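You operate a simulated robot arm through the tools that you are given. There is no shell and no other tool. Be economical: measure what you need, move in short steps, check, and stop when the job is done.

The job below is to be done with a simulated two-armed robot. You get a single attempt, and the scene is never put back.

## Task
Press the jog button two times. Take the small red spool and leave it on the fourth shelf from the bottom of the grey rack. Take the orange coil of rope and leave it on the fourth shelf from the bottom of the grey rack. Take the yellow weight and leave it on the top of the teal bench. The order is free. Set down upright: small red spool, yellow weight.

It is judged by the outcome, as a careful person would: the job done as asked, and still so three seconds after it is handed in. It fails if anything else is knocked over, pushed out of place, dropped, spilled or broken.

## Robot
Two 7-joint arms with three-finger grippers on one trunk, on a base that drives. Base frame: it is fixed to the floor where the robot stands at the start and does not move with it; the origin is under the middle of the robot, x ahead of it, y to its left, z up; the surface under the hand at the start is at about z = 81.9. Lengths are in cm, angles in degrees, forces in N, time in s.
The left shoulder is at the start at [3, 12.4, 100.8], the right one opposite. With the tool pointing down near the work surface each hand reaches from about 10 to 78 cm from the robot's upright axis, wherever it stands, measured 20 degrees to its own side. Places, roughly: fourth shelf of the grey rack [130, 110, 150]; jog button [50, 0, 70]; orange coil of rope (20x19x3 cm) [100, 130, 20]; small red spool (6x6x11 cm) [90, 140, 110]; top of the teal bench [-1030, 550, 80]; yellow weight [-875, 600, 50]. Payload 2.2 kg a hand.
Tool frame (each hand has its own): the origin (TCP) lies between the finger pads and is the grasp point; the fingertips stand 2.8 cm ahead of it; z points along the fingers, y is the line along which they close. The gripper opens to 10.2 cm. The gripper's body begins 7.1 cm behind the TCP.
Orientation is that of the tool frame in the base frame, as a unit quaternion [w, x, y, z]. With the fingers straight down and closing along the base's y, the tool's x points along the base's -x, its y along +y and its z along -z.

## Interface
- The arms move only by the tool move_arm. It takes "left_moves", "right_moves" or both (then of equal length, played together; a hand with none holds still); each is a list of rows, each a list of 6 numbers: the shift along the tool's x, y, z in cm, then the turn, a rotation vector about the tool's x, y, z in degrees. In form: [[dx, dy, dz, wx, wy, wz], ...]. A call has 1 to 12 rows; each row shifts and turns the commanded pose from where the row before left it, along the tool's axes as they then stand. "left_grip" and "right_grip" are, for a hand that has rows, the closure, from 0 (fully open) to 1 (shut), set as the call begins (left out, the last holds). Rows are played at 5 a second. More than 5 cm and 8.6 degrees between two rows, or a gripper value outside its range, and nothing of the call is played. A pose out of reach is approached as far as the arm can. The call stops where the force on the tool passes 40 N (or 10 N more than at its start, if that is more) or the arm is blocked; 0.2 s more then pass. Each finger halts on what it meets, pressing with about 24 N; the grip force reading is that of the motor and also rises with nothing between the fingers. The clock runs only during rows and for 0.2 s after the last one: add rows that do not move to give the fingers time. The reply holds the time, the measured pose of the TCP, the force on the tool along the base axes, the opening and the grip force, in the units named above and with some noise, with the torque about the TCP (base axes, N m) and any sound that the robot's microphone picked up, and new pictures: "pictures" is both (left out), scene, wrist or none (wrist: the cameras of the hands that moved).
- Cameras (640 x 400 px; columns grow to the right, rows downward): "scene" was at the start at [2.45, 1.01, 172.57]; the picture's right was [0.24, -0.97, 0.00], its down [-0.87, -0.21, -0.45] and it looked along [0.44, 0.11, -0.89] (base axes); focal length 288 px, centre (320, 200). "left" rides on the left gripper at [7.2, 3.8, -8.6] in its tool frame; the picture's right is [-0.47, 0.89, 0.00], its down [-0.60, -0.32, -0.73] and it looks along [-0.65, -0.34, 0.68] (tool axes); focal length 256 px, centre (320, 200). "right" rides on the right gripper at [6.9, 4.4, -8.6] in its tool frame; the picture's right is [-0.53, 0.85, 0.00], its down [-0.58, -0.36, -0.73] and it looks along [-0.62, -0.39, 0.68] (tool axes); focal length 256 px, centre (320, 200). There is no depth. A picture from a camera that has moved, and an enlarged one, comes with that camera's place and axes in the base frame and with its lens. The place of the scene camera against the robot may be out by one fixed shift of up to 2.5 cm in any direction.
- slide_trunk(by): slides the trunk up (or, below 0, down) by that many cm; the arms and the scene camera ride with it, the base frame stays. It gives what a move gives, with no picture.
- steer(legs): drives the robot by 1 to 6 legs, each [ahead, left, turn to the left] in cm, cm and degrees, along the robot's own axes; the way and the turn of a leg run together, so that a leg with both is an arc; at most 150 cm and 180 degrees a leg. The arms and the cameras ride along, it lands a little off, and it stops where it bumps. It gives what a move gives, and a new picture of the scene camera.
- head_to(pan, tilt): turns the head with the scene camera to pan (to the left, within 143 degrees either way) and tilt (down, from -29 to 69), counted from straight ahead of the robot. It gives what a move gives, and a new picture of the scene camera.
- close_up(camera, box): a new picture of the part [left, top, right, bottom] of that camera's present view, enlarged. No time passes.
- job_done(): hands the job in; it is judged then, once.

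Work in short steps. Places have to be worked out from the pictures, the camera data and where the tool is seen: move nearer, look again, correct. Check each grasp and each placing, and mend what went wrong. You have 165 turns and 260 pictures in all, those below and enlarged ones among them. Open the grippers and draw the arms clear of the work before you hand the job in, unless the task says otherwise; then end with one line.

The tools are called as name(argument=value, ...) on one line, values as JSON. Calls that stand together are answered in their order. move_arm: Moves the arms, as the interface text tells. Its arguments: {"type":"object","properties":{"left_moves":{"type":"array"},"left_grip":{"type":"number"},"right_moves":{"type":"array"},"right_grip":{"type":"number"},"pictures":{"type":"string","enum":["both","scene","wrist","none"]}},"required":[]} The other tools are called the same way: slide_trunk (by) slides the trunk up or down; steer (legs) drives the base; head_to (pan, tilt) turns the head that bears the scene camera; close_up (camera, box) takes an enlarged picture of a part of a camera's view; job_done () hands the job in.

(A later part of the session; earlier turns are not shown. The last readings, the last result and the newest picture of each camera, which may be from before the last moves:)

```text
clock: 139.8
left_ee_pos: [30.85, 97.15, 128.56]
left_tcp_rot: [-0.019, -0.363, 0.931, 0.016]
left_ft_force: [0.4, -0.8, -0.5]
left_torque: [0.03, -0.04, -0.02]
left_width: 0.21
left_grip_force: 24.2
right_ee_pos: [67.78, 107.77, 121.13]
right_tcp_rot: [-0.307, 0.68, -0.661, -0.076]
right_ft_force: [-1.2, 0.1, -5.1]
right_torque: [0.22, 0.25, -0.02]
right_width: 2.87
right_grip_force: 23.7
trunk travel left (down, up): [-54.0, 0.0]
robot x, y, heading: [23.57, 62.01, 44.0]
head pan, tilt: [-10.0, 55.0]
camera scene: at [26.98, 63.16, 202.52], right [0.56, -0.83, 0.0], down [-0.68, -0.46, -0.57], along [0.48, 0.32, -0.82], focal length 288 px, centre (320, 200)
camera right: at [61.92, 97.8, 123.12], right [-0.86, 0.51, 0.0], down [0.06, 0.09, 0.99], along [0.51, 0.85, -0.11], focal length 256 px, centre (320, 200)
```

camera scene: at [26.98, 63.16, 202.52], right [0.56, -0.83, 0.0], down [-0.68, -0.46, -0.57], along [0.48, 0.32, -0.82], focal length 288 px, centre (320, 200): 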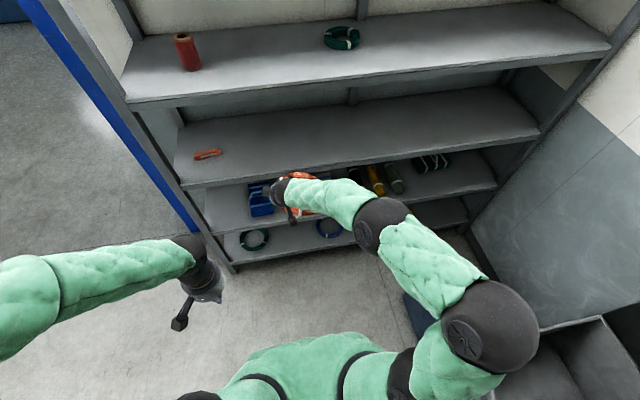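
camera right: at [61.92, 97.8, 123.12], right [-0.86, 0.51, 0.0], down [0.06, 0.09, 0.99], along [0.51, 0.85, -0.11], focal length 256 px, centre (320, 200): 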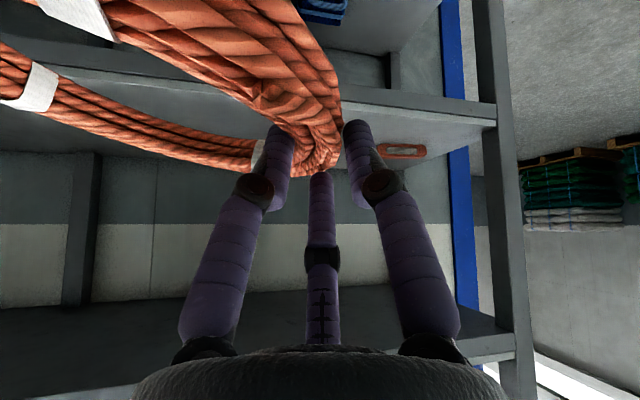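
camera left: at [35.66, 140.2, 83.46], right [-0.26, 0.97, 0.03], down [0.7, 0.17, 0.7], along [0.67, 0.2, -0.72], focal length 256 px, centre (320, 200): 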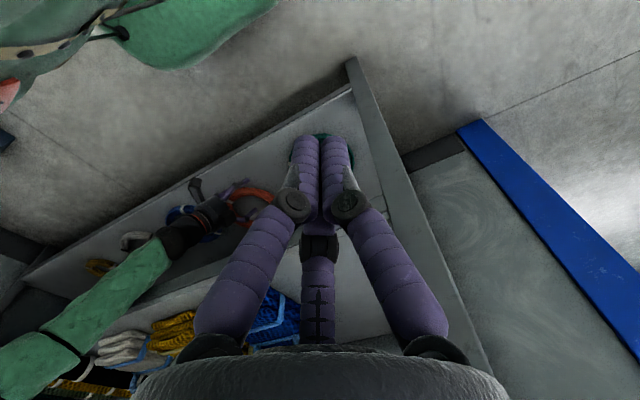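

Rope still level. Keep raising another 37 cm.

move_arm(right_moves=[[-2.4, -1.5, -3.65, 0, 0, 0], [-2.4, -1.5, -3.65, 0, 0, 0], [-2.4, -1.5, -3.65, 0, 0, 0], [-2.4, -1.5, -3.65, 0, 0, 0], [-2.4, -1.5, -3.65, 0, 0, 0], [-2.4, -1.5, -3.65, 0, 0, 0], [-2.4, -1.5, -3.65, 0, 0, 0], [-2.4, -1.5, -3.65, 0, 0, 0]])

```text
clock: 141.6
left_ee_pos: [30.92, 97.1, 128.59]
left_tcp_rot: [-0.02, -0.362, 0.932, 0.015]
left_ft_force: [0.2, 0.5, 0.0]
left_torque: [0.0, -0.02, 0.0]
left_width: 0.23
left_grip_force: 24.2
right_ee_pos: [68.45, 108.08, 157.99]
right_tcp_rot: [-0.308, 0.678, -0.663, -0.076]
right_ft_force: [-1.4, 0.4, -4.6]
right_torque: [0.19, 0.29, -0.01]
right_width: 2.92
right_grip_force: 24.0
trunk travel left (down, up): [-54.0, 0.0]
robot x, y, heading: [23.55, 61.89, 44.1]
head pan, tilt: [-10.0, 55.0]
camera scene: at [27.02, 63.27, 202.52], right [0.56, -0.83, 0.0], down [-0.68, -0.46, -0.57], along [0.48, 0.32, -0.82], focal length 288 px, centre (320, 200)
camera right: at [62.43, 98.14, 160.0], right [-0.86, 0.51, 0.0], down [0.06, 0.09, 0.99], along [0.51, 0.85, -0.11], focal length 256 px, centre (320, 200)
```

scene: 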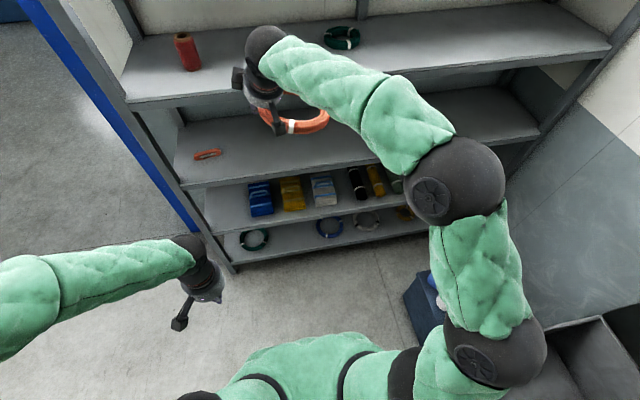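
right: 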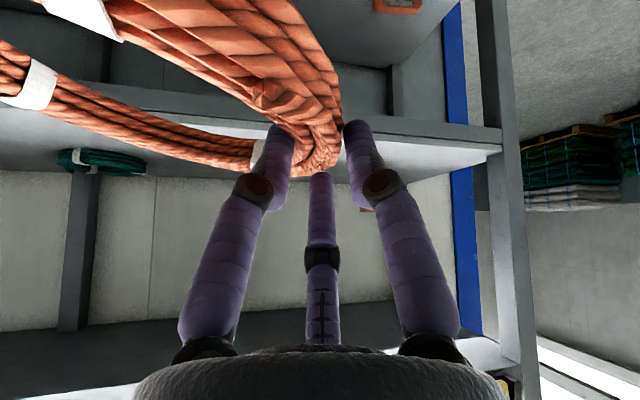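

Held level at z 158. Lower 4 cm, then drive left 5 and forward 30 to bring the rope over shelf 4, between spool and teal coil.

move_arm(right_moves=[[1.03, 0.65, 1.58, 0, 0, 0], [1.03, 0.65, 1.58, 0, 0, 0]], pictures="none")

steer(legs=[[0, 4.9, 0], [25, 0, 0]])

head_to(pan=0, tilt=32)

close_up(camera="right", box=[0, 0, 640, 400])

```text
clock: 142.2
left_ee_pos: [30.85, 97.01, 128.61]
left_tcp_rot: [-0.02, -0.363, 0.932, 0.015]
left_ft_force: [0.4, 0.4, 0.7]
left_torque: [0.01, -0.02, 0.0]
left_width: 0.23
left_grip_force: 23.6
right_ee_pos: [68.41, 108.08, 154.05]
right_tcp_rot: [-0.308, 0.679, -0.662, -0.075]
right_ft_force: [-0.4, 0.7, -4.2]
right_torque: [0.16, 0.29, 0.03]
right_width: 2.89
right_grip_force: 23.9
trunk travel left (down, up): [-54.0, 0.0]
robot x, y, heading: [23.92, 62.08, 43.8]
head pan, tilt: [-10.0, 55.0]
```

```text
clock: 144.6
left_ee_pos: [45.17, 118.05, 128.66]
left_tcp_rot: [-0.021, -0.364, 0.931, 0.015]
left_ft_force: [-0.1, -0.6, 0.2]
left_torque: [-0.02, 0.01, 0.01]
left_width: 0.21
left_grip_force: 23.8
right_ee_pos: [82.53, 128.95, 154.05]
right_tcp_rot: [-0.309, 0.679, -0.662, -0.076]
right_ft_force: [0.1, 0.2, -4.2]
right_torque: [0.16, 0.3, -0.03]
right_width: 2.92
right_grip_force: 23.8
trunk travel left (down, up): [-54.0, 0.0]
robot x, y, heading: [38.35, 82.24, 44.2]
head pan, tilt: [-10.0, 55.0]
camera scene: at [41.3, 84.12, 202.52], right [0.56, -0.83, 0.0], down [-0.68, -0.46, -0.57], along [0.48, 0.32, -0.82], focal length 288 px, centre (320, 200)
```

scene: 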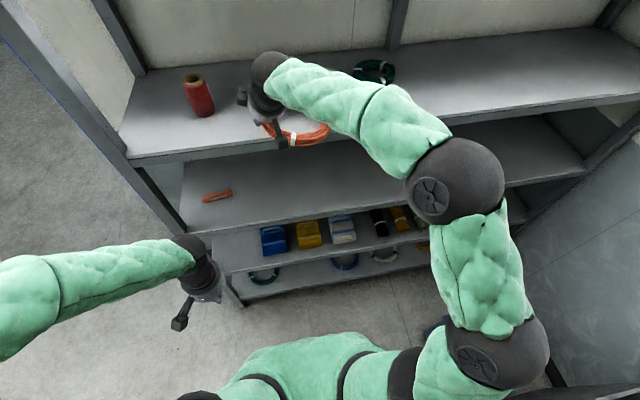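

```text
clock: 145.4
left_ee_pos: [45.33, 117.98, 128.62]
left_tcp_rot: [-0.02, -0.364, 0.931, 0.015]
left_ft_force: [-0.5, -0.5, -0.2]
left_torque: [0.01, 0.0, -0.02]
left_width: 0.22
left_grip_force: 24.0
right_ee_pos: [82.77, 128.76, 153.91]
right_tcp_rot: [-0.308, 0.679, -0.661, -0.077]
right_ft_force: [-0.2, -0.9, -3.6]
right_torque: [0.16, 0.27, -0.01]
right_width: 2.93
right_grip_force: 24.1
trunk travel left (down, up): [-54.0, 0.0]
robot x, y, heading: [37.92, 82.78, 44.2]
head pan, tilt: [0.0, 32.0]
camera scene: at [41.88, 86.27, 205.8], right [0.7, -0.72, 0.0], down [-0.38, -0.37, -0.85], along [0.61, 0.59, -0.53], focal length 288 px, centre (320, 200)
```

scene: 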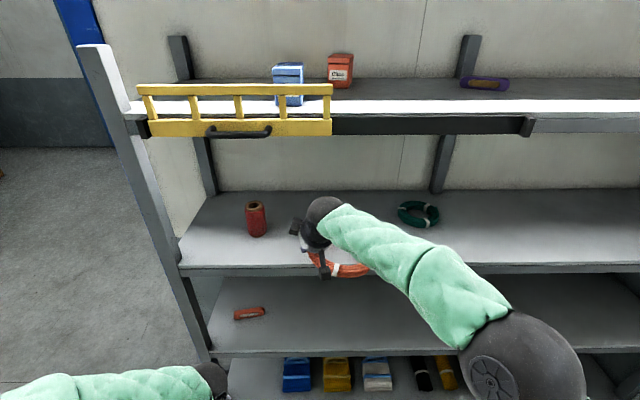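

```text
1.00 times, centred on (320, 200) of right (not enlarged: the box is as wide or as high as the picture)
camera zoom: at [76.86, 118.92, 156.0], right [-0.86, 0.51, 0.0], down [0.06, 0.09, 0.99], along [0.51, 0.86, -0.1], focal length 256 px, centre (320, 200)
```

zoom: 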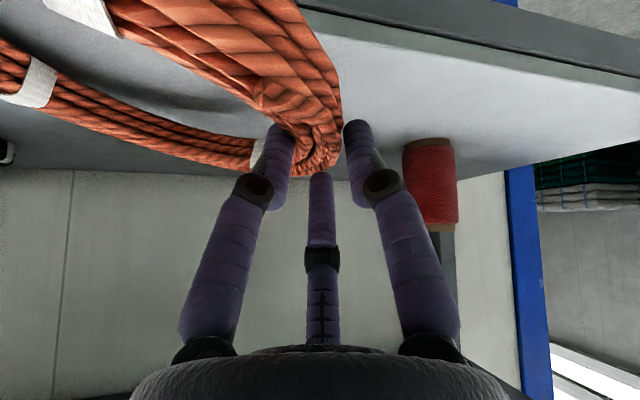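

All clear on both sides. Drive the last 10.5 cm.

steer(legs=[[10.5, 0, 0]])

move_arm(right_moves=[[0.77, 0.49, 1.19, 0, 0, 0], [0.52, 0.33, 0.8, 0, 0, 0], [0, 0, 0, 0, 0, 0]])

```text
clock: 146.6
left_ee_pos: [52.9, 125.25, 128.6]
left_tcp_rot: [-0.02, -0.364, 0.931, 0.015]
left_ft_force: [0.4, 0.6, 0.1]
left_torque: [0.03, -0.02, 0.02]
left_width: 0.22
left_grip_force: 24.2
right_ee_pos: [90.12, 136.23, 153.97]
right_tcp_rot: [-0.31, 0.679, -0.661, -0.076]
right_ft_force: [0.1, 0.2, -4.3]
right_torque: [0.17, 0.27, 0.0]
right_width: 2.91
right_grip_force: 23.8
trunk travel left (down, up): [-54.0, 0.0]
robot x, y, heading: [46.0, 89.95, 44.3]
head pan, tilt: [0.0, 32.0]
camera scene: at [49.39, 93.58, 205.81], right [0.7, -0.72, 0.0], down [-0.38, -0.37, -0.85], along [0.61, 0.59, -0.53], focal length 288 px, centre (320, 200)
```

scene: 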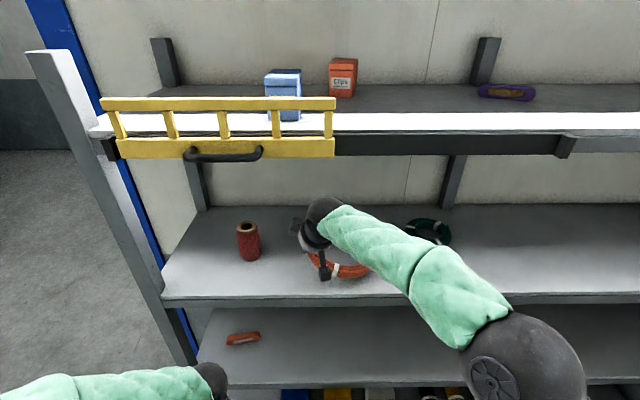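

```text
clock: 147.4
left_ee_pos: [52.66, 125.28, 128.66]
left_tcp_rot: [-0.02, -0.364, 0.931, 0.015]
left_ft_force: [0.6, -1.0, 0.0]
left_torque: [0.05, 0.01, -0.01]
left_width: 0.21
left_grip_force: 23.3
right_ee_pos: [90.24, 136.15, 151.33]
right_tcp_rot: [-0.309, 0.679, -0.662, -0.076]
right_ft_force: [0.8, -0.2, -2.0]
right_torque: [0.03, -0.04, 0.11]
right_width: 2.81
right_grip_force: 24.7
trunk travel left (down, up): [-54.0, 0.0]
robot x, y, heading: [45.51, 89.66, 43.9]
head pan, tilt: [0.0, 32.0]
camera scene: at [49.43, 93.62, 205.8], right [0.7, -0.72, 0.0], down [-0.38, -0.37, -0.85], along [0.61, 0.59, -0.53], focal length 288 px, centre (320, 200)
camera right: at [84.36, 126.17, 153.39], right [-0.86, 0.51, 0.0], down [0.06, 0.09, 0.99], along [0.51, 0.86, -0.1], focal length 256 px, centre (320, 200)
```

scene: 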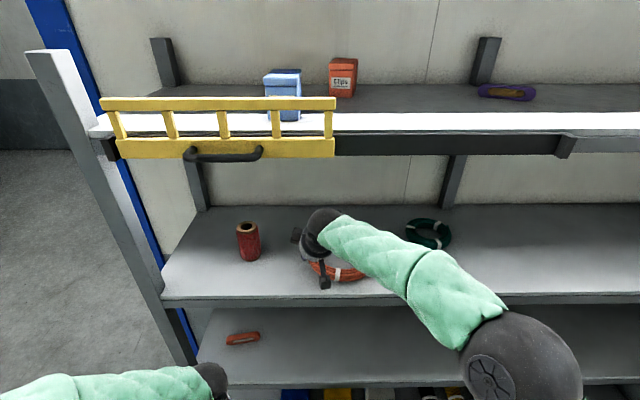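
right: 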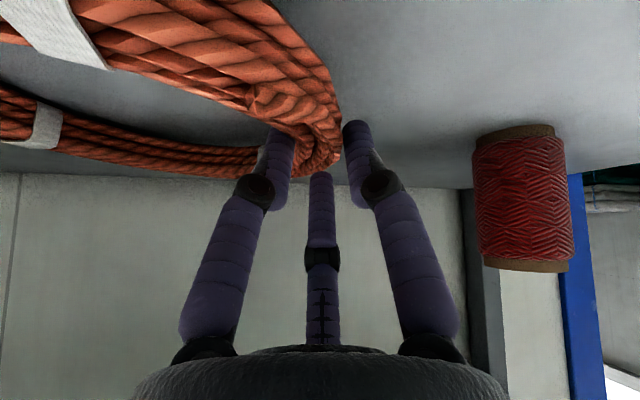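

The far side already rests (load dropped). Keep lowering slowly.

move_arm(right_moves=[[0.26, 0.16, 0.4, 0, 0, 0], [0.26, 0.16, 0.4, 0, 0, 0], [0.26, 0.16, 0.4, 0, 0, 0], [0.26, 0.16, 0.4, 0, 0, 0]], pictures="wrist")

```text
clock: 148.4
left_ee_pos: [52.69, 125.18, 128.71]
left_tcp_rot: [-0.02, -0.364, 0.931, 0.016]
left_ft_force: [1.0, -0.6, -0.1]
left_torque: [0.0, 0.0, 0.02]
left_width: 0.21
left_grip_force: 23.9
right_ee_pos: [90.03, 136.11, 149.76]
right_tcp_rot: [-0.312, 0.677, -0.662, -0.078]
right_ft_force: [-2.4, -2.2, 11.6]
right_torque: [-0.45, 0.01, -0.26]
right_width: 2.89
right_grip_force: 24.4
trunk travel left (down, up): [-54.0, 0.0]
robot x, y, heading: [45.69, 89.99, 44.1]
head pan, tilt: [0.0, 32.0]
camera right: at [84.24, 126.18, 151.8], right [-0.86, 0.51, 0.01], down [0.05, 0.08, 1.0], along [0.51, 0.86, -0.1], focal length 256 px, centre (320, 200)
```

right: 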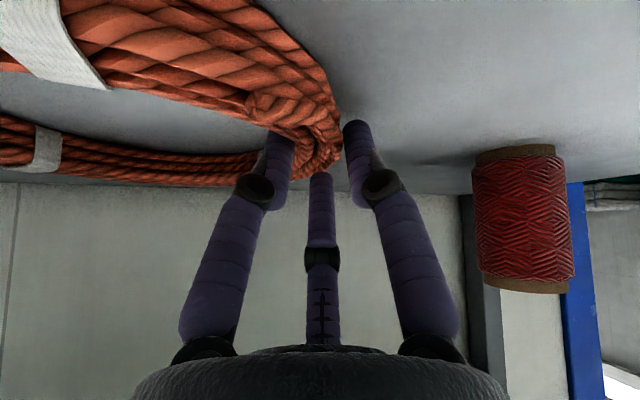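

Rope is down on the shelf. Open gripper and lift straight up.

move_arm(right_moves=[[0, 0, 0, 0, 0, 0], [0, 0, 0, 0, 0, 0], [-0.52, -0.33, -0.8, 0, 0, 0], [-1.03, -0.65, -1.58, 0, 0, 0], [-1.03, -0.65, -1.58, 0, 0, 0]], right_grip=0)

```text
clock: 149.6
left_ee_pos: [52.73, 125.31, 128.72]
left_tcp_rot: [-0.02, -0.363, 0.931, 0.015]
left_ft_force: [0.5, -0.3, 0.5]
left_torque: [0.02, -0.04, -0.01]
left_width: 0.25
left_grip_force: 24.3
right_ee_pos: [90.08, 136.22, 154.6]
right_tcp_rot: [-0.308, 0.68, -0.661, -0.077]
right_ft_force: [-0.3, -0.5, -1.1]
right_torque: [-0.04, 0.01, 0.01]
right_width: 10.21
right_grip_force: 0.1
trunk travel left (down, up): [-54.0, 0.0]
robot x, y, heading: [46.1, 90.1, 44.0]
head pan, tilt: [0.0, 32.0]
camera scene: at [49.35, 93.55, 205.81], right [0.7, -0.72, 0.0], down [-0.38, -0.37, -0.85], along [0.61, 0.59, -0.53], focal length 288 px, centre (320, 200)
camera right: at [84.24, 126.22, 156.61], right [-0.86, 0.51, 0.0], down [0.06, 0.09, 0.99], along [0.51, 0.86, -0.1], focal length 256 px, centre (320, 200)
```

scene: 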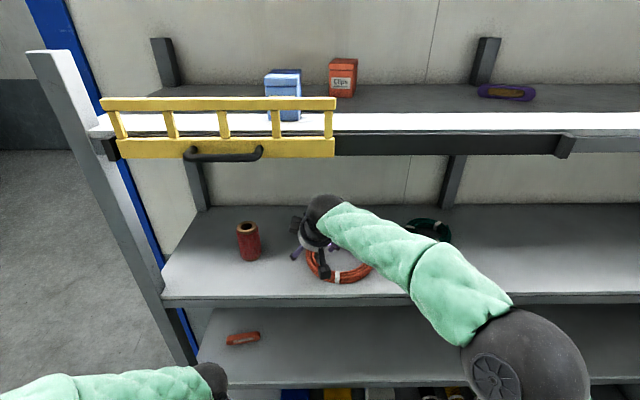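
right: 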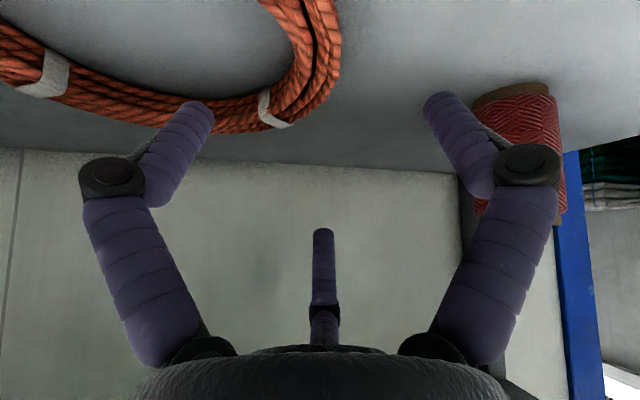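

Rope lies flat on shelf 4. Back out 60 cm and check the result.

steer(legs=[[-60, 0, 0]])

slide_trunk(by=-29)

head_to(pan=125, tilt=15)

```text
clock: 153.0
left_ee_pos: [10.17, 83.94, 128.57]
left_tcp_rot: [-0.021, -0.367, 0.93, 0.016]
left_ft_force: [0.3, 0.0, 0.3]
left_torque: [0.03, 0.0, -0.01]
left_width: 0.24
left_grip_force: 23.6
right_ee_pos: [47.45, 95.16, 154.54]
right_tcp_rot: [-0.308, 0.682, -0.659, -0.077]
right_ft_force: [-0.7, -0.6, 0.6]
right_torque: [0.01, 0.02, -0.03]
right_width: 10.19
right_grip_force: 0.0
trunk travel left (down, up): [-54.0, 0.0]
robot x, y, heading: [3.78, 48.39, 44.5]
head pan, tilt: [0.0, 32.0]
camera scene: at [7.0, 52.26, 205.81], right [0.7, -0.71, 0.0], down [-0.38, -0.37, -0.85], along [0.6, 0.59, -0.53], focal length 288 px, centre (320, 200)
```

scene: 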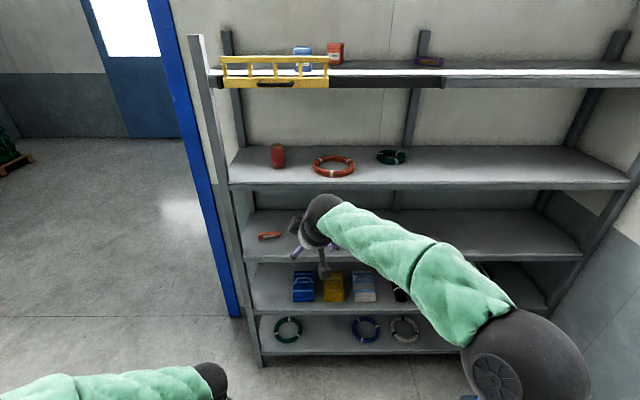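

```text
clock: 155.9
left_ee_pos: [10.05, 83.97, 99.62]
left_tcp_rot: [-0.02, -0.367, 0.93, 0.015]
left_ft_force: [-0.4, 0.1, -0.1]
left_torque: [-0.03, 0.0, 0.0]
left_width: 0.24
left_grip_force: 24.1
right_ee_pos: [47.39, 95.19, 125.54]
right_tcp_rot: [-0.308, 0.682, -0.659, -0.078]
right_ft_force: [0.2, 0.4, 0.3]
right_torque: [0.0, 0.02, 0.02]
right_width: 10.21
right_grip_force: 0.0
trunk travel left (down, up): [-25.0, 29.0]
robot x, y, heading: [3.05, 48.88, 44.4]
head pan, tilt: [0.0, 32.0]
```

```text
clock: 157.9
left_ee_pos: [10.16, 84.07, 99.61]
left_tcp_rot: [-0.021, -0.367, 0.93, 0.016]
left_ft_force: [-0.7, 0.2, 0.0]
left_torque: [0.01, 0.02, 0.0]
left_width: 0.23
left_grip_force: 23.9
right_ee_pos: [47.48, 95.21, 125.59]
right_tcp_rot: [-0.308, 0.682, -0.659, -0.078]
right_ft_force: [-0.4, 0.2, -0.5]
right_torque: [-0.02, 0.0, -0.02]
right_width: 10.21
right_grip_force: 0.0
trunk travel left (down, up): [-25.0, 29.0]
robot x, y, heading: [3.45, 48.73, 44.5]
head pan, tilt: [125.0, 15.0]
camera scene: at [-8.61, 47.65, 179.55], right [0.18, 0.98, 0.0], down [0.25, -0.05, -0.97], along [-0.95, 0.18, -0.26], focal length 288 px, centre (320, 200)
```

scene: 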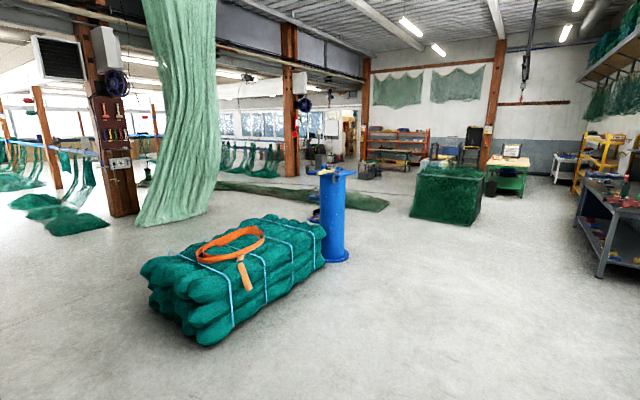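

Both rack items are placed well. Next the yellow weight ~10 m away. Raise the trunk (arms above obstacles), turn left 90° toward the corridor right of the green net pile, and look ahead.

slide_trunk(by=25)

steer(legs=[[0, 0, 91]])

head_to(pan=0, tilt=18)

```text
clock: 160.5
left_ee_pos: [10.17, 84.09, 124.68]
left_tcp_rot: [-0.02, -0.367, 0.93, 0.015]
left_ft_force: [-0.1, -0.6, -0.1]
left_torque: [-0.01, 0.02, 0.02]
left_width: 0.24
left_grip_force: 23.6
right_ee_pos: [47.26, 95.29, 150.54]
right_tcp_rot: [-0.309, 0.681, -0.659, -0.077]
right_ft_force: [0.0, 0.2, 0.1]
right_torque: [-0.01, 0.02, 0.02]
right_width: 10.22
right_grip_force: 0.1
trunk travel left (down, up): [-50.0, 4.0]
robot x, y, heading: [3.04, 48.41, 44.5]
head pan, tilt: [125.0, 15.0]
```

```text
clock: 164.7
left_ee_pos: [-31.99, 55.28, 124.52]
left_tcp_rot: [0.026, 0.917, -0.397, 0.003]
left_ft_force: [0.4, -0.9, 0.2]
left_torque: [0.01, -0.01, 0.03]
left_width: 0.19
left_grip_force: 23.9
right_ee_pos: [-43.35, 92.48, 150.49]
right_tcp_rot: [-0.163, 0.948, 0.017, -0.273]
right_ft_force: [-0.5, 0.0, -0.1]
right_torque: [0.0, -0.02, 0.02]
right_width: 10.2
right_grip_force: 0.0
trunk travel left (down, up): [-50.0, 4.0]
robot x, y, heading: [3.47, 48.67, 134.7]
head pan, tilt: [125.0, 15.0]
camera scene: at [3.1, 36.72, 204.55], right [-0.98, 0.18, 0.0], down [0.05, 0.25, -0.97], along [-0.17, -0.95, -0.26], focal length 288 px, centre (320, 200)
```

scene: 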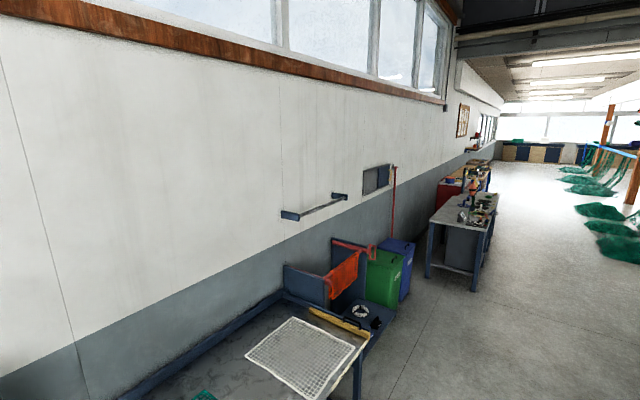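

```text
clock: 166.8
left_ee_pos: [-32.02, 55.16, 124.64]
left_tcp_rot: [0.025, 0.918, -0.397, 0.003]
left_ft_force: [-0.1, 0.7, -0.1]
left_torque: [-0.01, -0.02, -0.06]
left_width: 0.2
left_grip_force: 23.9
right_ee_pos: [-43.37, 92.52, 150.44]
right_tcp_rot: [-0.163, 0.948, 0.017, -0.273]
right_ft_force: [-0.4, -0.2, 0.2]
right_torque: [0.02, 0.0, -0.02]
right_width: 10.18
right_grip_force: 0.1
trunk travel left (down, up): [-50.0, 4.0]
robot x, y, heading: [3.36, 48.58, 134.5]
head pan, tilt: [0.0, 18.0]
camera scene: at [-1.78, 52.55, 204.06], right [0.71, 0.7, 0.0], down [0.22, -0.22, -0.95], along [-0.67, 0.68, -0.31], focal length 288 px, centre (320, 200)
```

scene: 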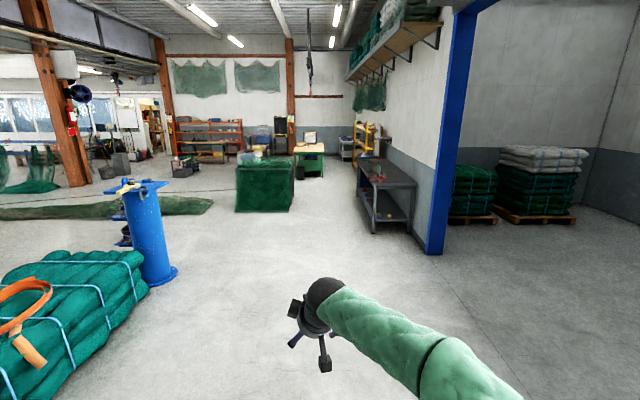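

The corridor straight ahead is clear (~125 cm wide). Drive 450 cm ahead, slightly right.

steer(legs=[[0, 0, -1], [150, 0, 0], [150, 0, 0], [150, 0, 0]])

```text
clock: 188.6
left_ee_pos: [-342.53, 379.68, 124.46]
left_tcp_rot: [0.025, 0.915, -0.402, 0.003]
left_ft_force: [0.7, 0.8, -0.3]
left_torque: [-0.01, -0.01, 0.02]
left_width: 0.23
left_grip_force: 23.8
right_ee_pos: [-353.35, 417.04, 150.5]
right_tcp_rot: [-0.163, 0.948, 0.012, -0.273]
right_ft_force: [-0.1, -0.1, 0.4]
right_torque: [-0.02, -0.03, -0.02]
right_width: 10.21
right_grip_force: 0.0
trunk travel left (down, up): [-50.0, 4.0]
robot x, y, heading: [-306.95, 372.58, 134.1]
head pan, tilt: [0.0, 18.0]
camera scene: at [-312.23, 376.64, 204.06], right [0.72, 0.69, 0.0], down [0.21, -0.22, -0.95], along [-0.66, 0.68, -0.31], focal length 288 px, centre (320, 200)
```

scene: 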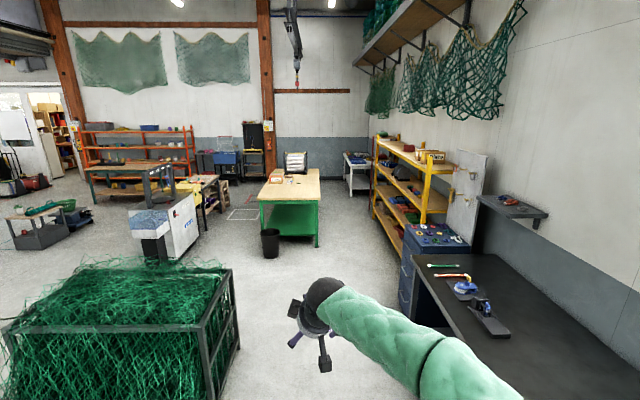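

I'll zoom into the area where the weight and the teal bench should be.

close_up(camera="scene", box=[60, 110, 260, 260])

```text
2.67 times, centred on (160, 185) of scene
camera zoom: at [-312.23, 376.64, 204.06], right [0.72, 0.69, 0.0], down [0.21, -0.22, -0.95], along [-0.66, 0.68, -0.31], focal length 767 px, centre (747, 240)
```

zoom: 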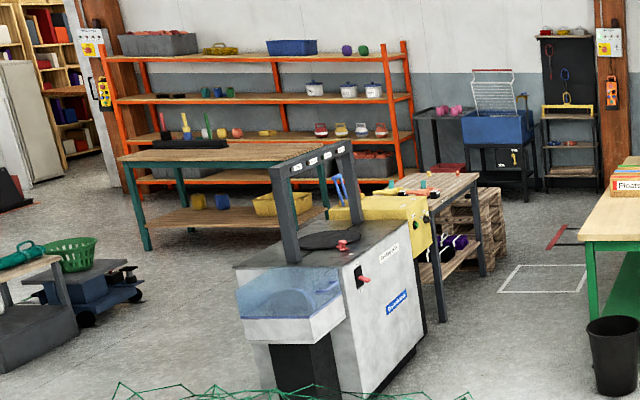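

The teal-legged wooden bench is visible; the weight should be near the smaller wooden table by the machine. Drive on 240 cm past the net pile and look left.

steer(legs=[[120, 0, 0], [120, 0, 0]])

head_to(pan=38, tilt=20)

```text
clock: 200.5
left_ee_pos: [-512.75, 553.97, 124.6]
left_tcp_rot: [0.025, 0.917, -0.399, 0.004]
left_ft_force: [0.1, -0.6, -0.5]
left_torque: [-0.02, -0.02, -0.01]
left_width: 0.22
left_grip_force: 23.8
right_ee_pos: [-523.95, 591.31, 150.59]
right_tcp_rot: [-0.164, 0.948, 0.015, -0.273]
right_ft_force: [-0.3, -0.5, -0.6]
right_torque: [-0.02, 0.0, 0.01]
right_width: 10.21
right_grip_force: 0.0
trunk travel left (down, up): [-50.0, 4.0]
robot x, y, heading: [-476.9, 546.67, 134.3]
head pan, tilt: [0.0, 18.0]
camera scene: at [-482.51, 551.25, 204.06], right [0.71, 0.7, 0.0], down [0.22, -0.22, -0.95], along [-0.67, 0.68, -0.31], focal length 288 px, centre (320, 200)
```

scene: 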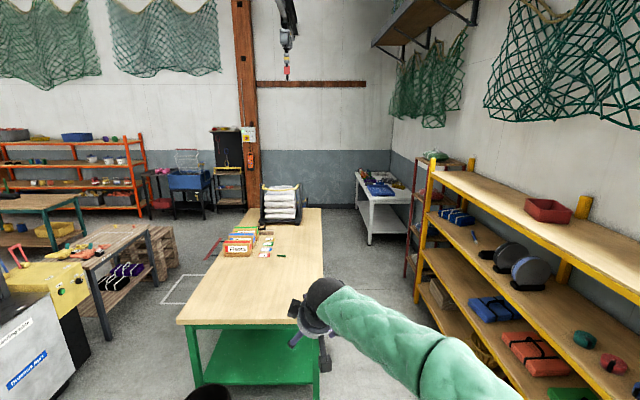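

```text
clock: 201.5
left_ee_pos: [-512.74, 553.99, 124.58]
left_tcp_rot: [0.025, 0.917, -0.399, 0.003]
left_ft_force: [-0.7, -0.2, 1.3]
left_torque: [-0.02, 0.02, 0.02]
left_width: 0.24
left_grip_force: 24.3
right_ee_pos: [-523.85, 591.29, 150.47]
right_tcp_rot: [-0.162, 0.948, 0.015, -0.273]
right_ft_force: [-0.2, 0.1, -0.5]
right_torque: [-0.01, -0.02, 0.0]
right_width: 10.2
right_grip_force: 0.0
trunk travel left (down, up): [-50.0, 4.0]
robot x, y, heading: [-477.16, 546.84, 134.4]
head pan, tilt: [38.0, 20.0]
camera scene: at [-485.2, 545.82, 203.73], right [0.13, 0.99, 0.0], down [0.34, -0.05, -0.94], along [-0.93, 0.12, -0.34], focal length 288 px, centre (320, 200)
```

scene: 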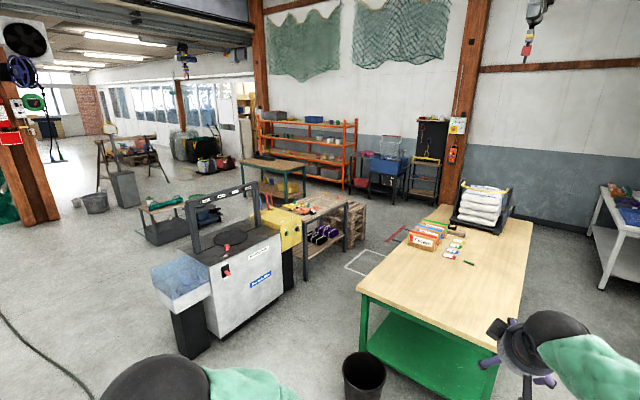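

Zoom at the small table's lower shelf.

close_up(camera="scene", box=[230, 150, 390, 280])

```text
3.08 times, centred on (310, 215) of scene
camera zoom: at [-485.2, 545.82, 203.73], right [0.13, 0.99, 0.0], down [0.34, -0.05, -0.94], along [-0.93, 0.12, -0.34], focal length 885 px, centre (351, 154)
```

zoom: 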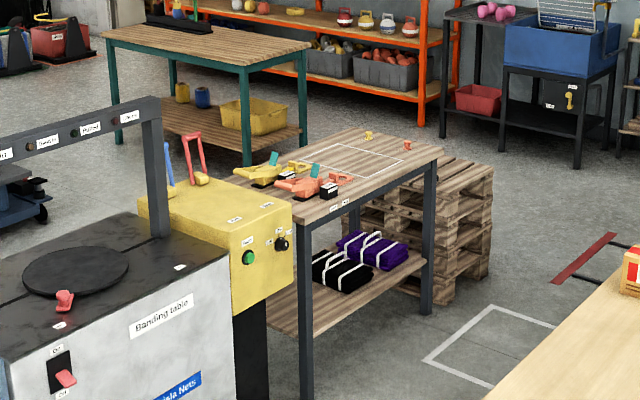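

There's a small yellow object on the small table's far-right corner — likely the weight. Shift diagonally to the mouth of the corridor between the machine and the green table, then look.

steer(legs=[[60, 65, 0], [60, 65, 0]])

head_to(pan=12, tilt=32)

```text
clock: 210.5
left_ee_pos: [-690.92, 550.92, 124.64]
left_tcp_rot: [0.024, 0.913, -0.408, 0.003]
left_ft_force: [-0.6, 0.9, -0.7]
left_torque: [-0.01, -0.01, -0.06]
left_width: 0.23
left_grip_force: 23.9
right_ee_pos: [-701.23, 588.28, 150.57]
right_tcp_rot: [-0.166, 0.948, 0.005, -0.271]
right_ft_force: [0.4, -0.7, 0.4]
right_torque: [-0.02, 0.0, 0.01]
right_width: 10.17
right_grip_force: 0.1
trunk travel left (down, up): [-50.0, 4.0]
robot x, y, heading: [-655.47, 543.04, 133.2]
head pan, tilt: [38.0, 20.0]
camera scene: at [-663.6, 541.98, 203.73], right [0.15, 0.99, 0.0], down [0.34, -0.05, -0.94], along [-0.93, 0.14, -0.34], focal length 288 px, centre (320, 200)
```

scene: 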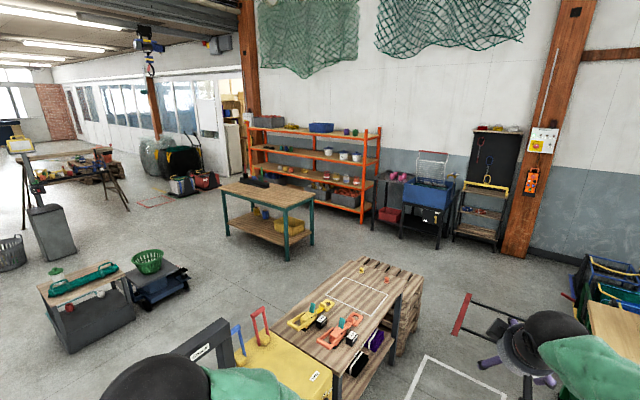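

```text
clock: 211.4
left_ee_pos: [-691.06, 550.77, 124.64]
left_tcp_rot: [0.025, 0.912, -0.409, 0.003]
left_ft_force: [-0.3, -0.4, -1.0]
left_torque: [0.02, -0.01, -0.01]
left_width: 0.2
left_grip_force: 24.3
right_ee_pos: [-701.25, 588.4, 150.62]
right_tcp_rot: [-0.167, 0.948, 0.005, -0.27]
right_ft_force: [1.0, 0.1, -0.3]
right_torque: [0.0, 0.01, 0.0]
right_width: 10.2
right_grip_force: 0.0
trunk travel left (down, up): [-50.0, 4.0]
robot x, y, heading: [-655.68, 543.19, 133.1]
head pan, tilt: [12.0, 32.0]
camera scene: at [-661.73, 545.65, 201.81], right [0.57, 0.82, 0.0], down [0.43, -0.3, -0.85], along [-0.7, 0.48, -0.53], focal length 288 px, centre (320, 200)
```

scene: 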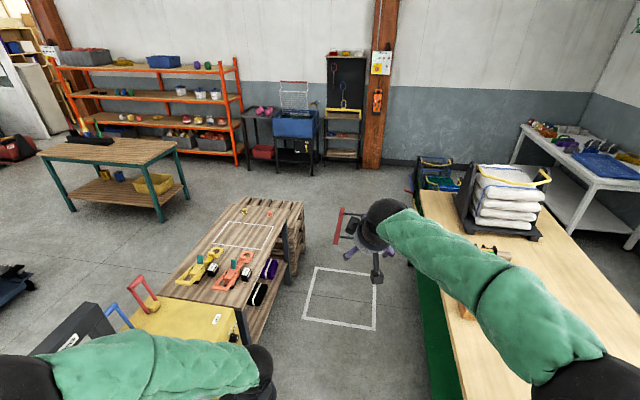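

Zoom on the small yellow and orange things at the table's far end.

close_up(camera="scene", box=[200, 190, 310, 260])

close_up(camera="scene", box=[30, 100, 250, 220])

```text
5.71 times, centred on (255, 225) of scene
camera zoom: at [-661.73, 545.65, 201.81], right [0.57, 0.82, 0.0], down [0.43, -0.3, -0.85], along [-0.7, 0.48, -0.53], focal length 1644 px, centre (691, 57)
```

zoom: 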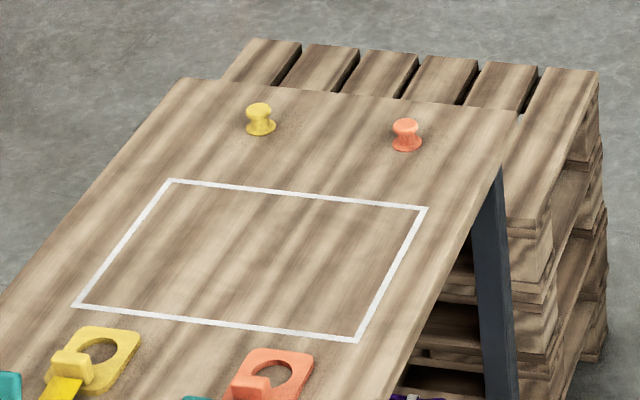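

```text
2.91 times, centred on (140, 160) of scene
camera zoom: at [-661.73, 545.65, 201.81], right [0.57, 0.82, 0.0], down [0.43, -0.3, -0.85], along [-0.7, 0.48, -0.53], focal length 837 px, centre (844, 316)
```

zoom: 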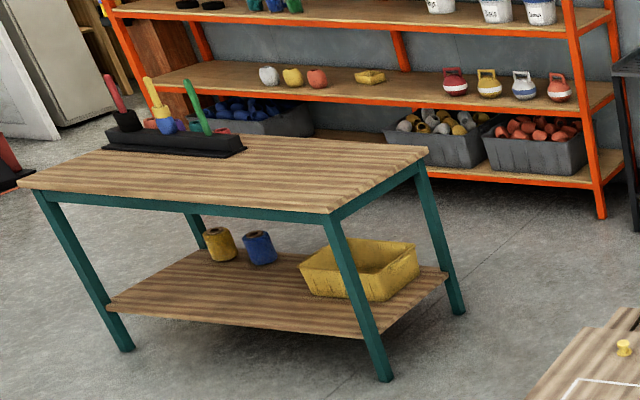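

That yellow knob is likely part of the table; the given spot (-875,600,50) is hidden behind the table's far end, on the pallet stack. Drive ahead 130 cm along the corridor and look left.

steer(legs=[[130, 5, 0]])

head_to(pan=60, tilt=40)

```text
clock: 218.0
left_ee_pos: [-783.7, 641.95, 124.62]
left_tcp_rot: [0.026, 0.913, -0.407, 0.003]
left_ft_force: [-0.2, 0.4, 0.4]
left_torque: [-0.01, -0.01, 0.01]
left_width: 0.2
left_grip_force: 24.0
right_ee_pos: [-794.19, 679.33, 150.53]
right_tcp_rot: [-0.166, 0.948, 0.007, -0.271]
right_ft_force: [0.2, -0.3, -0.4]
right_torque: [-0.01, 0.05, -0.03]
right_width: 10.19
right_grip_force: 0.1
trunk travel left (down, up): [-50.0, 4.0]
robot x, y, heading: [-748.33, 634.06, 133.1]
head pan, tilt: [12.0, 32.0]
camera scene: at [-754.41, 636.81, 201.81], right [0.57, 0.82, 0.0], down [0.44, -0.3, -0.85], along [-0.7, 0.48, -0.53], focal length 288 px, centre (320, 200)
```

scene: 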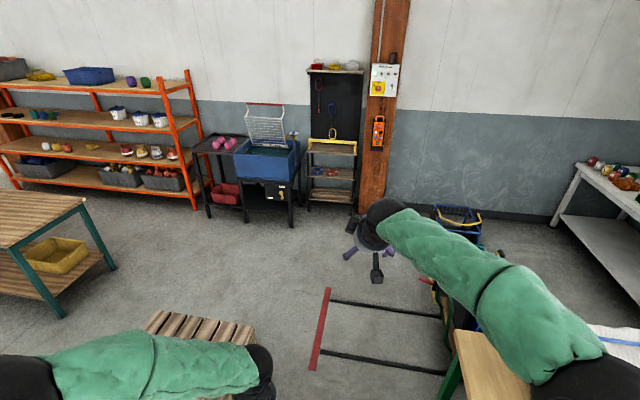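

```text
clock: 219.1
left_ee_pos: [-783.67, 641.88, 124.67]
left_tcp_rot: [0.025, 0.913, -0.407, 0.003]
left_ft_force: [0.4, -0.3, 0.3]
left_torque: [0.01, -0.01, 0.0]
left_width: 0.2
left_grip_force: 23.2
right_ee_pos: [-794.22, 679.35, 150.62]
right_tcp_rot: [-0.166, 0.948, 0.006, -0.271]
right_ft_force: [0.3, 0.3, 0.4]
right_torque: [0.01, -0.02, -0.03]
right_width: 10.2
right_grip_force: 0.1
trunk travel left (down, up): [-50.0, 4.0]
robot x, y, heading: [-748.44, 634.41, 133.7]
head pan, tilt: [60.0, 40.0]
camera scene: at [-755.33, 629.78, 200.59], right [-0.23, 0.97, 0.0], down [0.63, 0.15, -0.77], along [-0.75, -0.18, -0.64], focal length 288 px, centre (320, 200)
```

scene: 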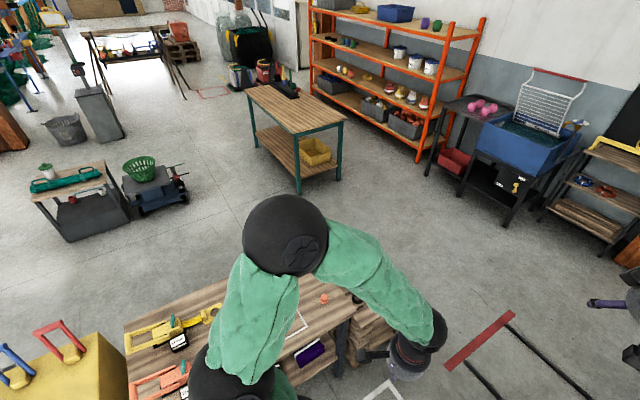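

The left arm hides the pallets. Drive 70 cm further and look back-left over them.

steer(legs=[[70, 0, 0]])

head_to(pan=90, tilt=45)

```text
clock: 223.0
left_ee_pos: [-832.39, 692.76, 124.66]
left_tcp_rot: [0.025, 0.915, -0.403, 0.003]
left_ft_force: [-0.2, 0.1, 0.8]
left_torque: [0.0, -0.03, -0.02]
left_width: 0.21
left_grip_force: 24.3
right_ee_pos: [-843.14, 730.08, 150.61]
right_tcp_rot: [-0.165, 0.948, 0.009, -0.272]
right_ft_force: [-0.4, -0.1, 0.9]
right_torque: [-0.02, 0.02, 0.01]
right_width: 10.2
right_grip_force: 0.0
trunk travel left (down, up): [-50.0, 4.0]
robot x, y, heading: [-796.88, 685.28, 133.8]
head pan, tilt: [60.0, 40.0]
camera scene: at [-803.91, 680.76, 200.59], right [-0.24, 0.97, 0.0], down [0.62, 0.15, -0.77], along [-0.74, -0.18, -0.64], focal length 288 px, centre (320, 200)
```

scene: 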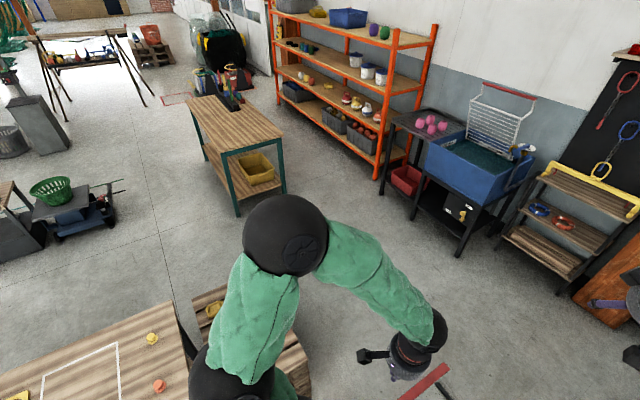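

```text
clock: 223.9
left_ee_pos: [-832.36, 692.58, 124.59]
left_tcp_rot: [0.025, 0.914, -0.404, 0.002]
left_ft_force: [-0.1, -0.4, 0.0]
left_torque: [-0.01, -0.03, 0.0]
left_width: 0.2
left_grip_force: 23.9
right_ee_pos: [-843.1, 730.1, 150.69]
right_tcp_rot: [-0.165, 0.948, 0.01, -0.271]
right_ft_force: [-0.8, 0.3, -0.3]
right_torque: [-0.01, -0.01, 0.02]
right_width: 10.21
right_grip_force: 0.1
trunk travel left (down, up): [-50.0, 4.0]
robot x, y, heading: [-796.99, 685.73, 133.9]
head pan, tilt: [90.0, 45.0]
camera scene: at [-801.51, 677.14, 199.86], right [-0.69, 0.72, 0.0], down [0.51, 0.49, -0.71], along [-0.51, -0.49, -0.71], focal length 288 px, centre (320, 200)
```

scene: 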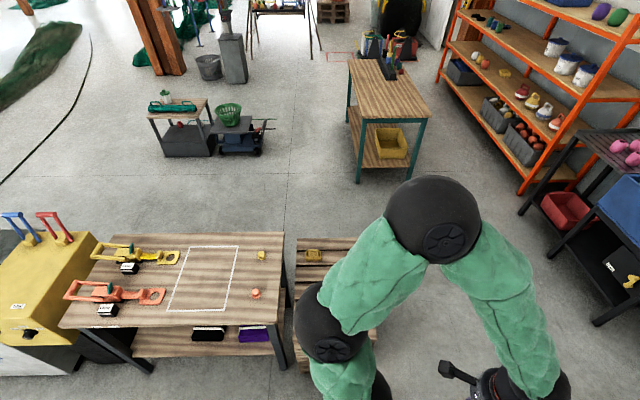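

A yellow weight sits on the pallet at (314,256). Zoom in.

close_up(camera="scene", box=[270, 225, 370, 290])

```text
6.15 times, centred on (320, 258) of scene
camera zoom: at [-801.51, 677.14, 199.86], right [-0.69, 0.72, 0.0], down [0.51, 0.49, -0.71], along [-0.51, -0.49, -0.71], focal length 1770 px, centre (320, -154)
```

zoom: 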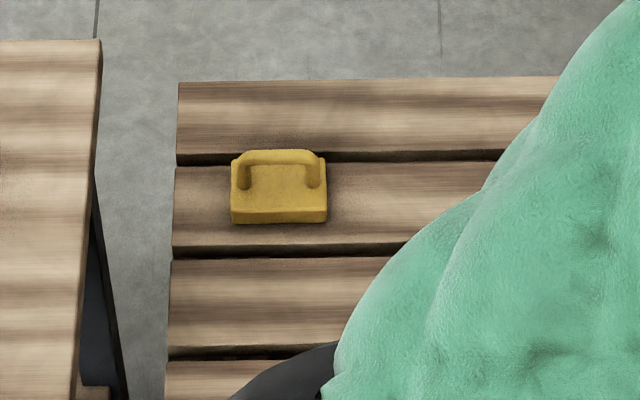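

Found it: a yellow block with a bar handle on the pallet at ≈(-869,607,~50), near the pallet's far corner by the bench. I'll go round the pallets to stand between pallet and teal bench, facing back, to use the left arm.

steer(legs=[[79, 25, 0], [8.5, 110, 0], [0, 0, -152]])

head_to(pan=10, tilt=45)

```text
clock: 240.0
left_ee_pos: [-920.52, 662.93, 124.73]
left_tcp_rot: [-0.009, 0.194, 0.981, 0.024]
left_ft_force: [-0.4, 0.2, -0.3]
left_torque: [0.02, 0.0, 0.01]
left_width: 0.24
left_grip_force: 24.2
right_ee_pos: [-894.73, 633.77, 150.57]
right_tcp_rot: [0.301, -0.217, 0.923, -0.102]
right_ft_force: [0.4, 0.6, 0.4]
right_torque: [0.0, 0.01, -0.01]
right_width: 10.22
right_grip_force: 0.1
trunk travel left (down, up): [-50.0, 4.0]
robot x, y, heading: [-955.91, 654.16, -21.1]
head pan, tilt: [90.0, 45.0]
camera scene: at [-956.04, 662.62, 199.86], right [0.93, -0.36, 0.0], down [-0.25, -0.66, -0.71], along [0.25, 0.66, -0.71], focal length 288 px, centre (320, 200)
```

scene: 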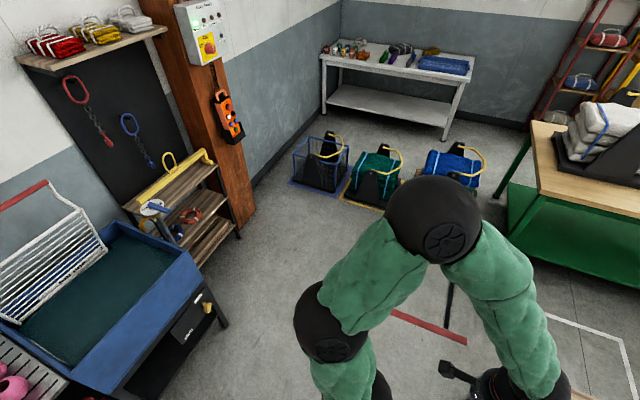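

```text
clock: 241.5
left_ee_pos: [-920.48, 663.07, 124.59]
left_tcp_rot: [-0.009, 0.194, 0.981, 0.024]
left_ft_force: [-0.8, 0.1, -0.1]
left_torque: [-0.03, 0.02, -0.02]
left_width: 0.22
left_grip_force: 23.7
right_ee_pos: [-894.82, 633.75, 150.66]
right_tcp_rot: [0.301, -0.216, 0.923, -0.101]
right_ft_force: [0.0, 0.1, 0.2]
right_torque: [-0.01, 0.03, 0.0]
right_width: 10.2
right_grip_force: 0.1
trunk travel left (down, up): [-50.0, 4.0]
robot x, y, heading: [-955.38, 654.27, -21.1]
head pan, tilt: [10.0, 45.0]
camera scene: at [-950.96, 653.49, 199.86], right [-0.19, -0.98, 0.0], down [-0.69, 0.13, -0.71], along [0.69, -0.13, -0.71], focal length 288 px, centre (320, 200)
```

scene: 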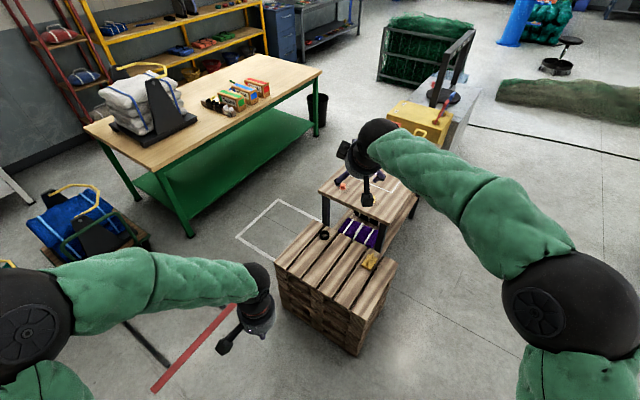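

The weight is clearly visible from here at ≈(-866,607). Slide right 38 and forward 48 to stand between bench and pallet.

steer(legs=[[0, -38.5, 0], [50, 0, 1.5]])

head_to(pan=20, tilt=62)

```text
clock: 246.5
left_ee_pos: [-888.49, 609.54, 124.69]
left_tcp_rot: [-0.008, 0.185, 0.982, 0.024]
left_ft_force: [0.1, 0.4, -0.1]
left_torque: [0.01, -0.01, 0.04]
left_width: 0.22
left_grip_force: 23.8
right_ee_pos: [-862.14, 580.66, 150.58]
right_tcp_rot: [0.302, -0.226, 0.921, -0.098]
right_ft_force: [0.2, -0.8, -0.3]
right_torque: [0.01, 0.0, 0.0]
right_width: 10.21
right_grip_force: 0.1
trunk travel left (down, up): [-50.0, 4.0]
robot x, y, heading: [-923.0, 600.26, -20.0]
head pan, tilt: [10.0, 45.0]
camera scene: at [-918.79, 599.31, 199.87], right [-0.17, -0.99, 0.0], down [-0.7, 0.12, -0.71], along [0.7, -0.12, -0.71], focal length 288 px, centre (320, 200)
```

scene: 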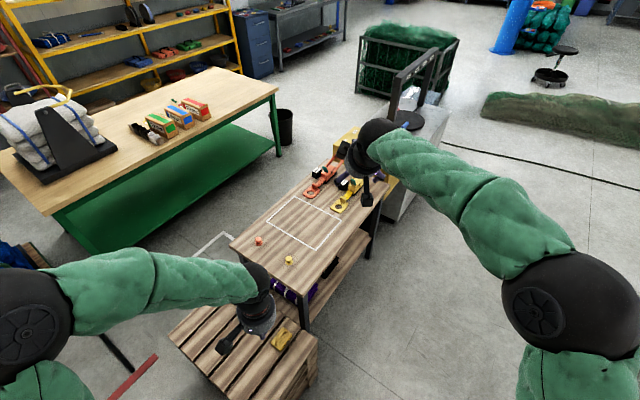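

```text
clock: 247.3
left_ee_pos: [-888.27, 609.47, 124.65]
left_tcp_rot: [-0.008, 0.186, 0.982, 0.023]
left_ft_force: [0.2, 0.0, 0.6]
left_torque: [0.01, 0.02, 0.02]
left_width: 0.22
left_grip_force: 24.1
right_ee_pos: [-862.11, 580.89, 150.42]
right_tcp_rot: [0.302, -0.226, 0.921, -0.098]
right_ft_force: [-0.1, -0.4, 0.1]
right_torque: [-0.01, 0.0, -0.05]
right_width: 10.22
right_grip_force: 0.1
trunk travel left (down, up): [-50.0, 4.0]
robot x, y, heading: [-923.22, 600.63, -20.0]
head pan, tilt: [20.0, 62.0]
camera scene: at [-920.24, 600.91, 197.69], right [0.0, -1.0, 0.0], down [-0.88, 0.0, -0.47], along [0.47, 0.0, -0.88], focal length 288 px, centre (320, 200)
```

scene: 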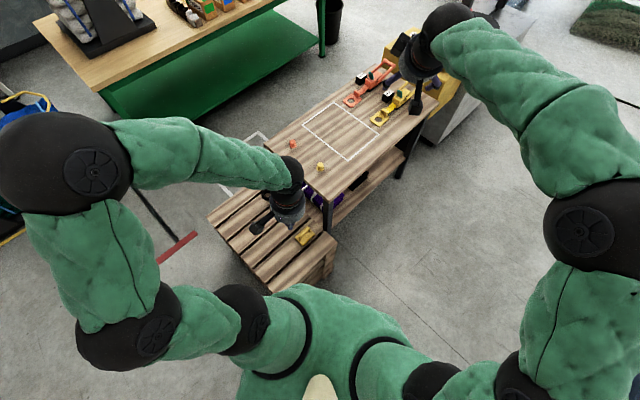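

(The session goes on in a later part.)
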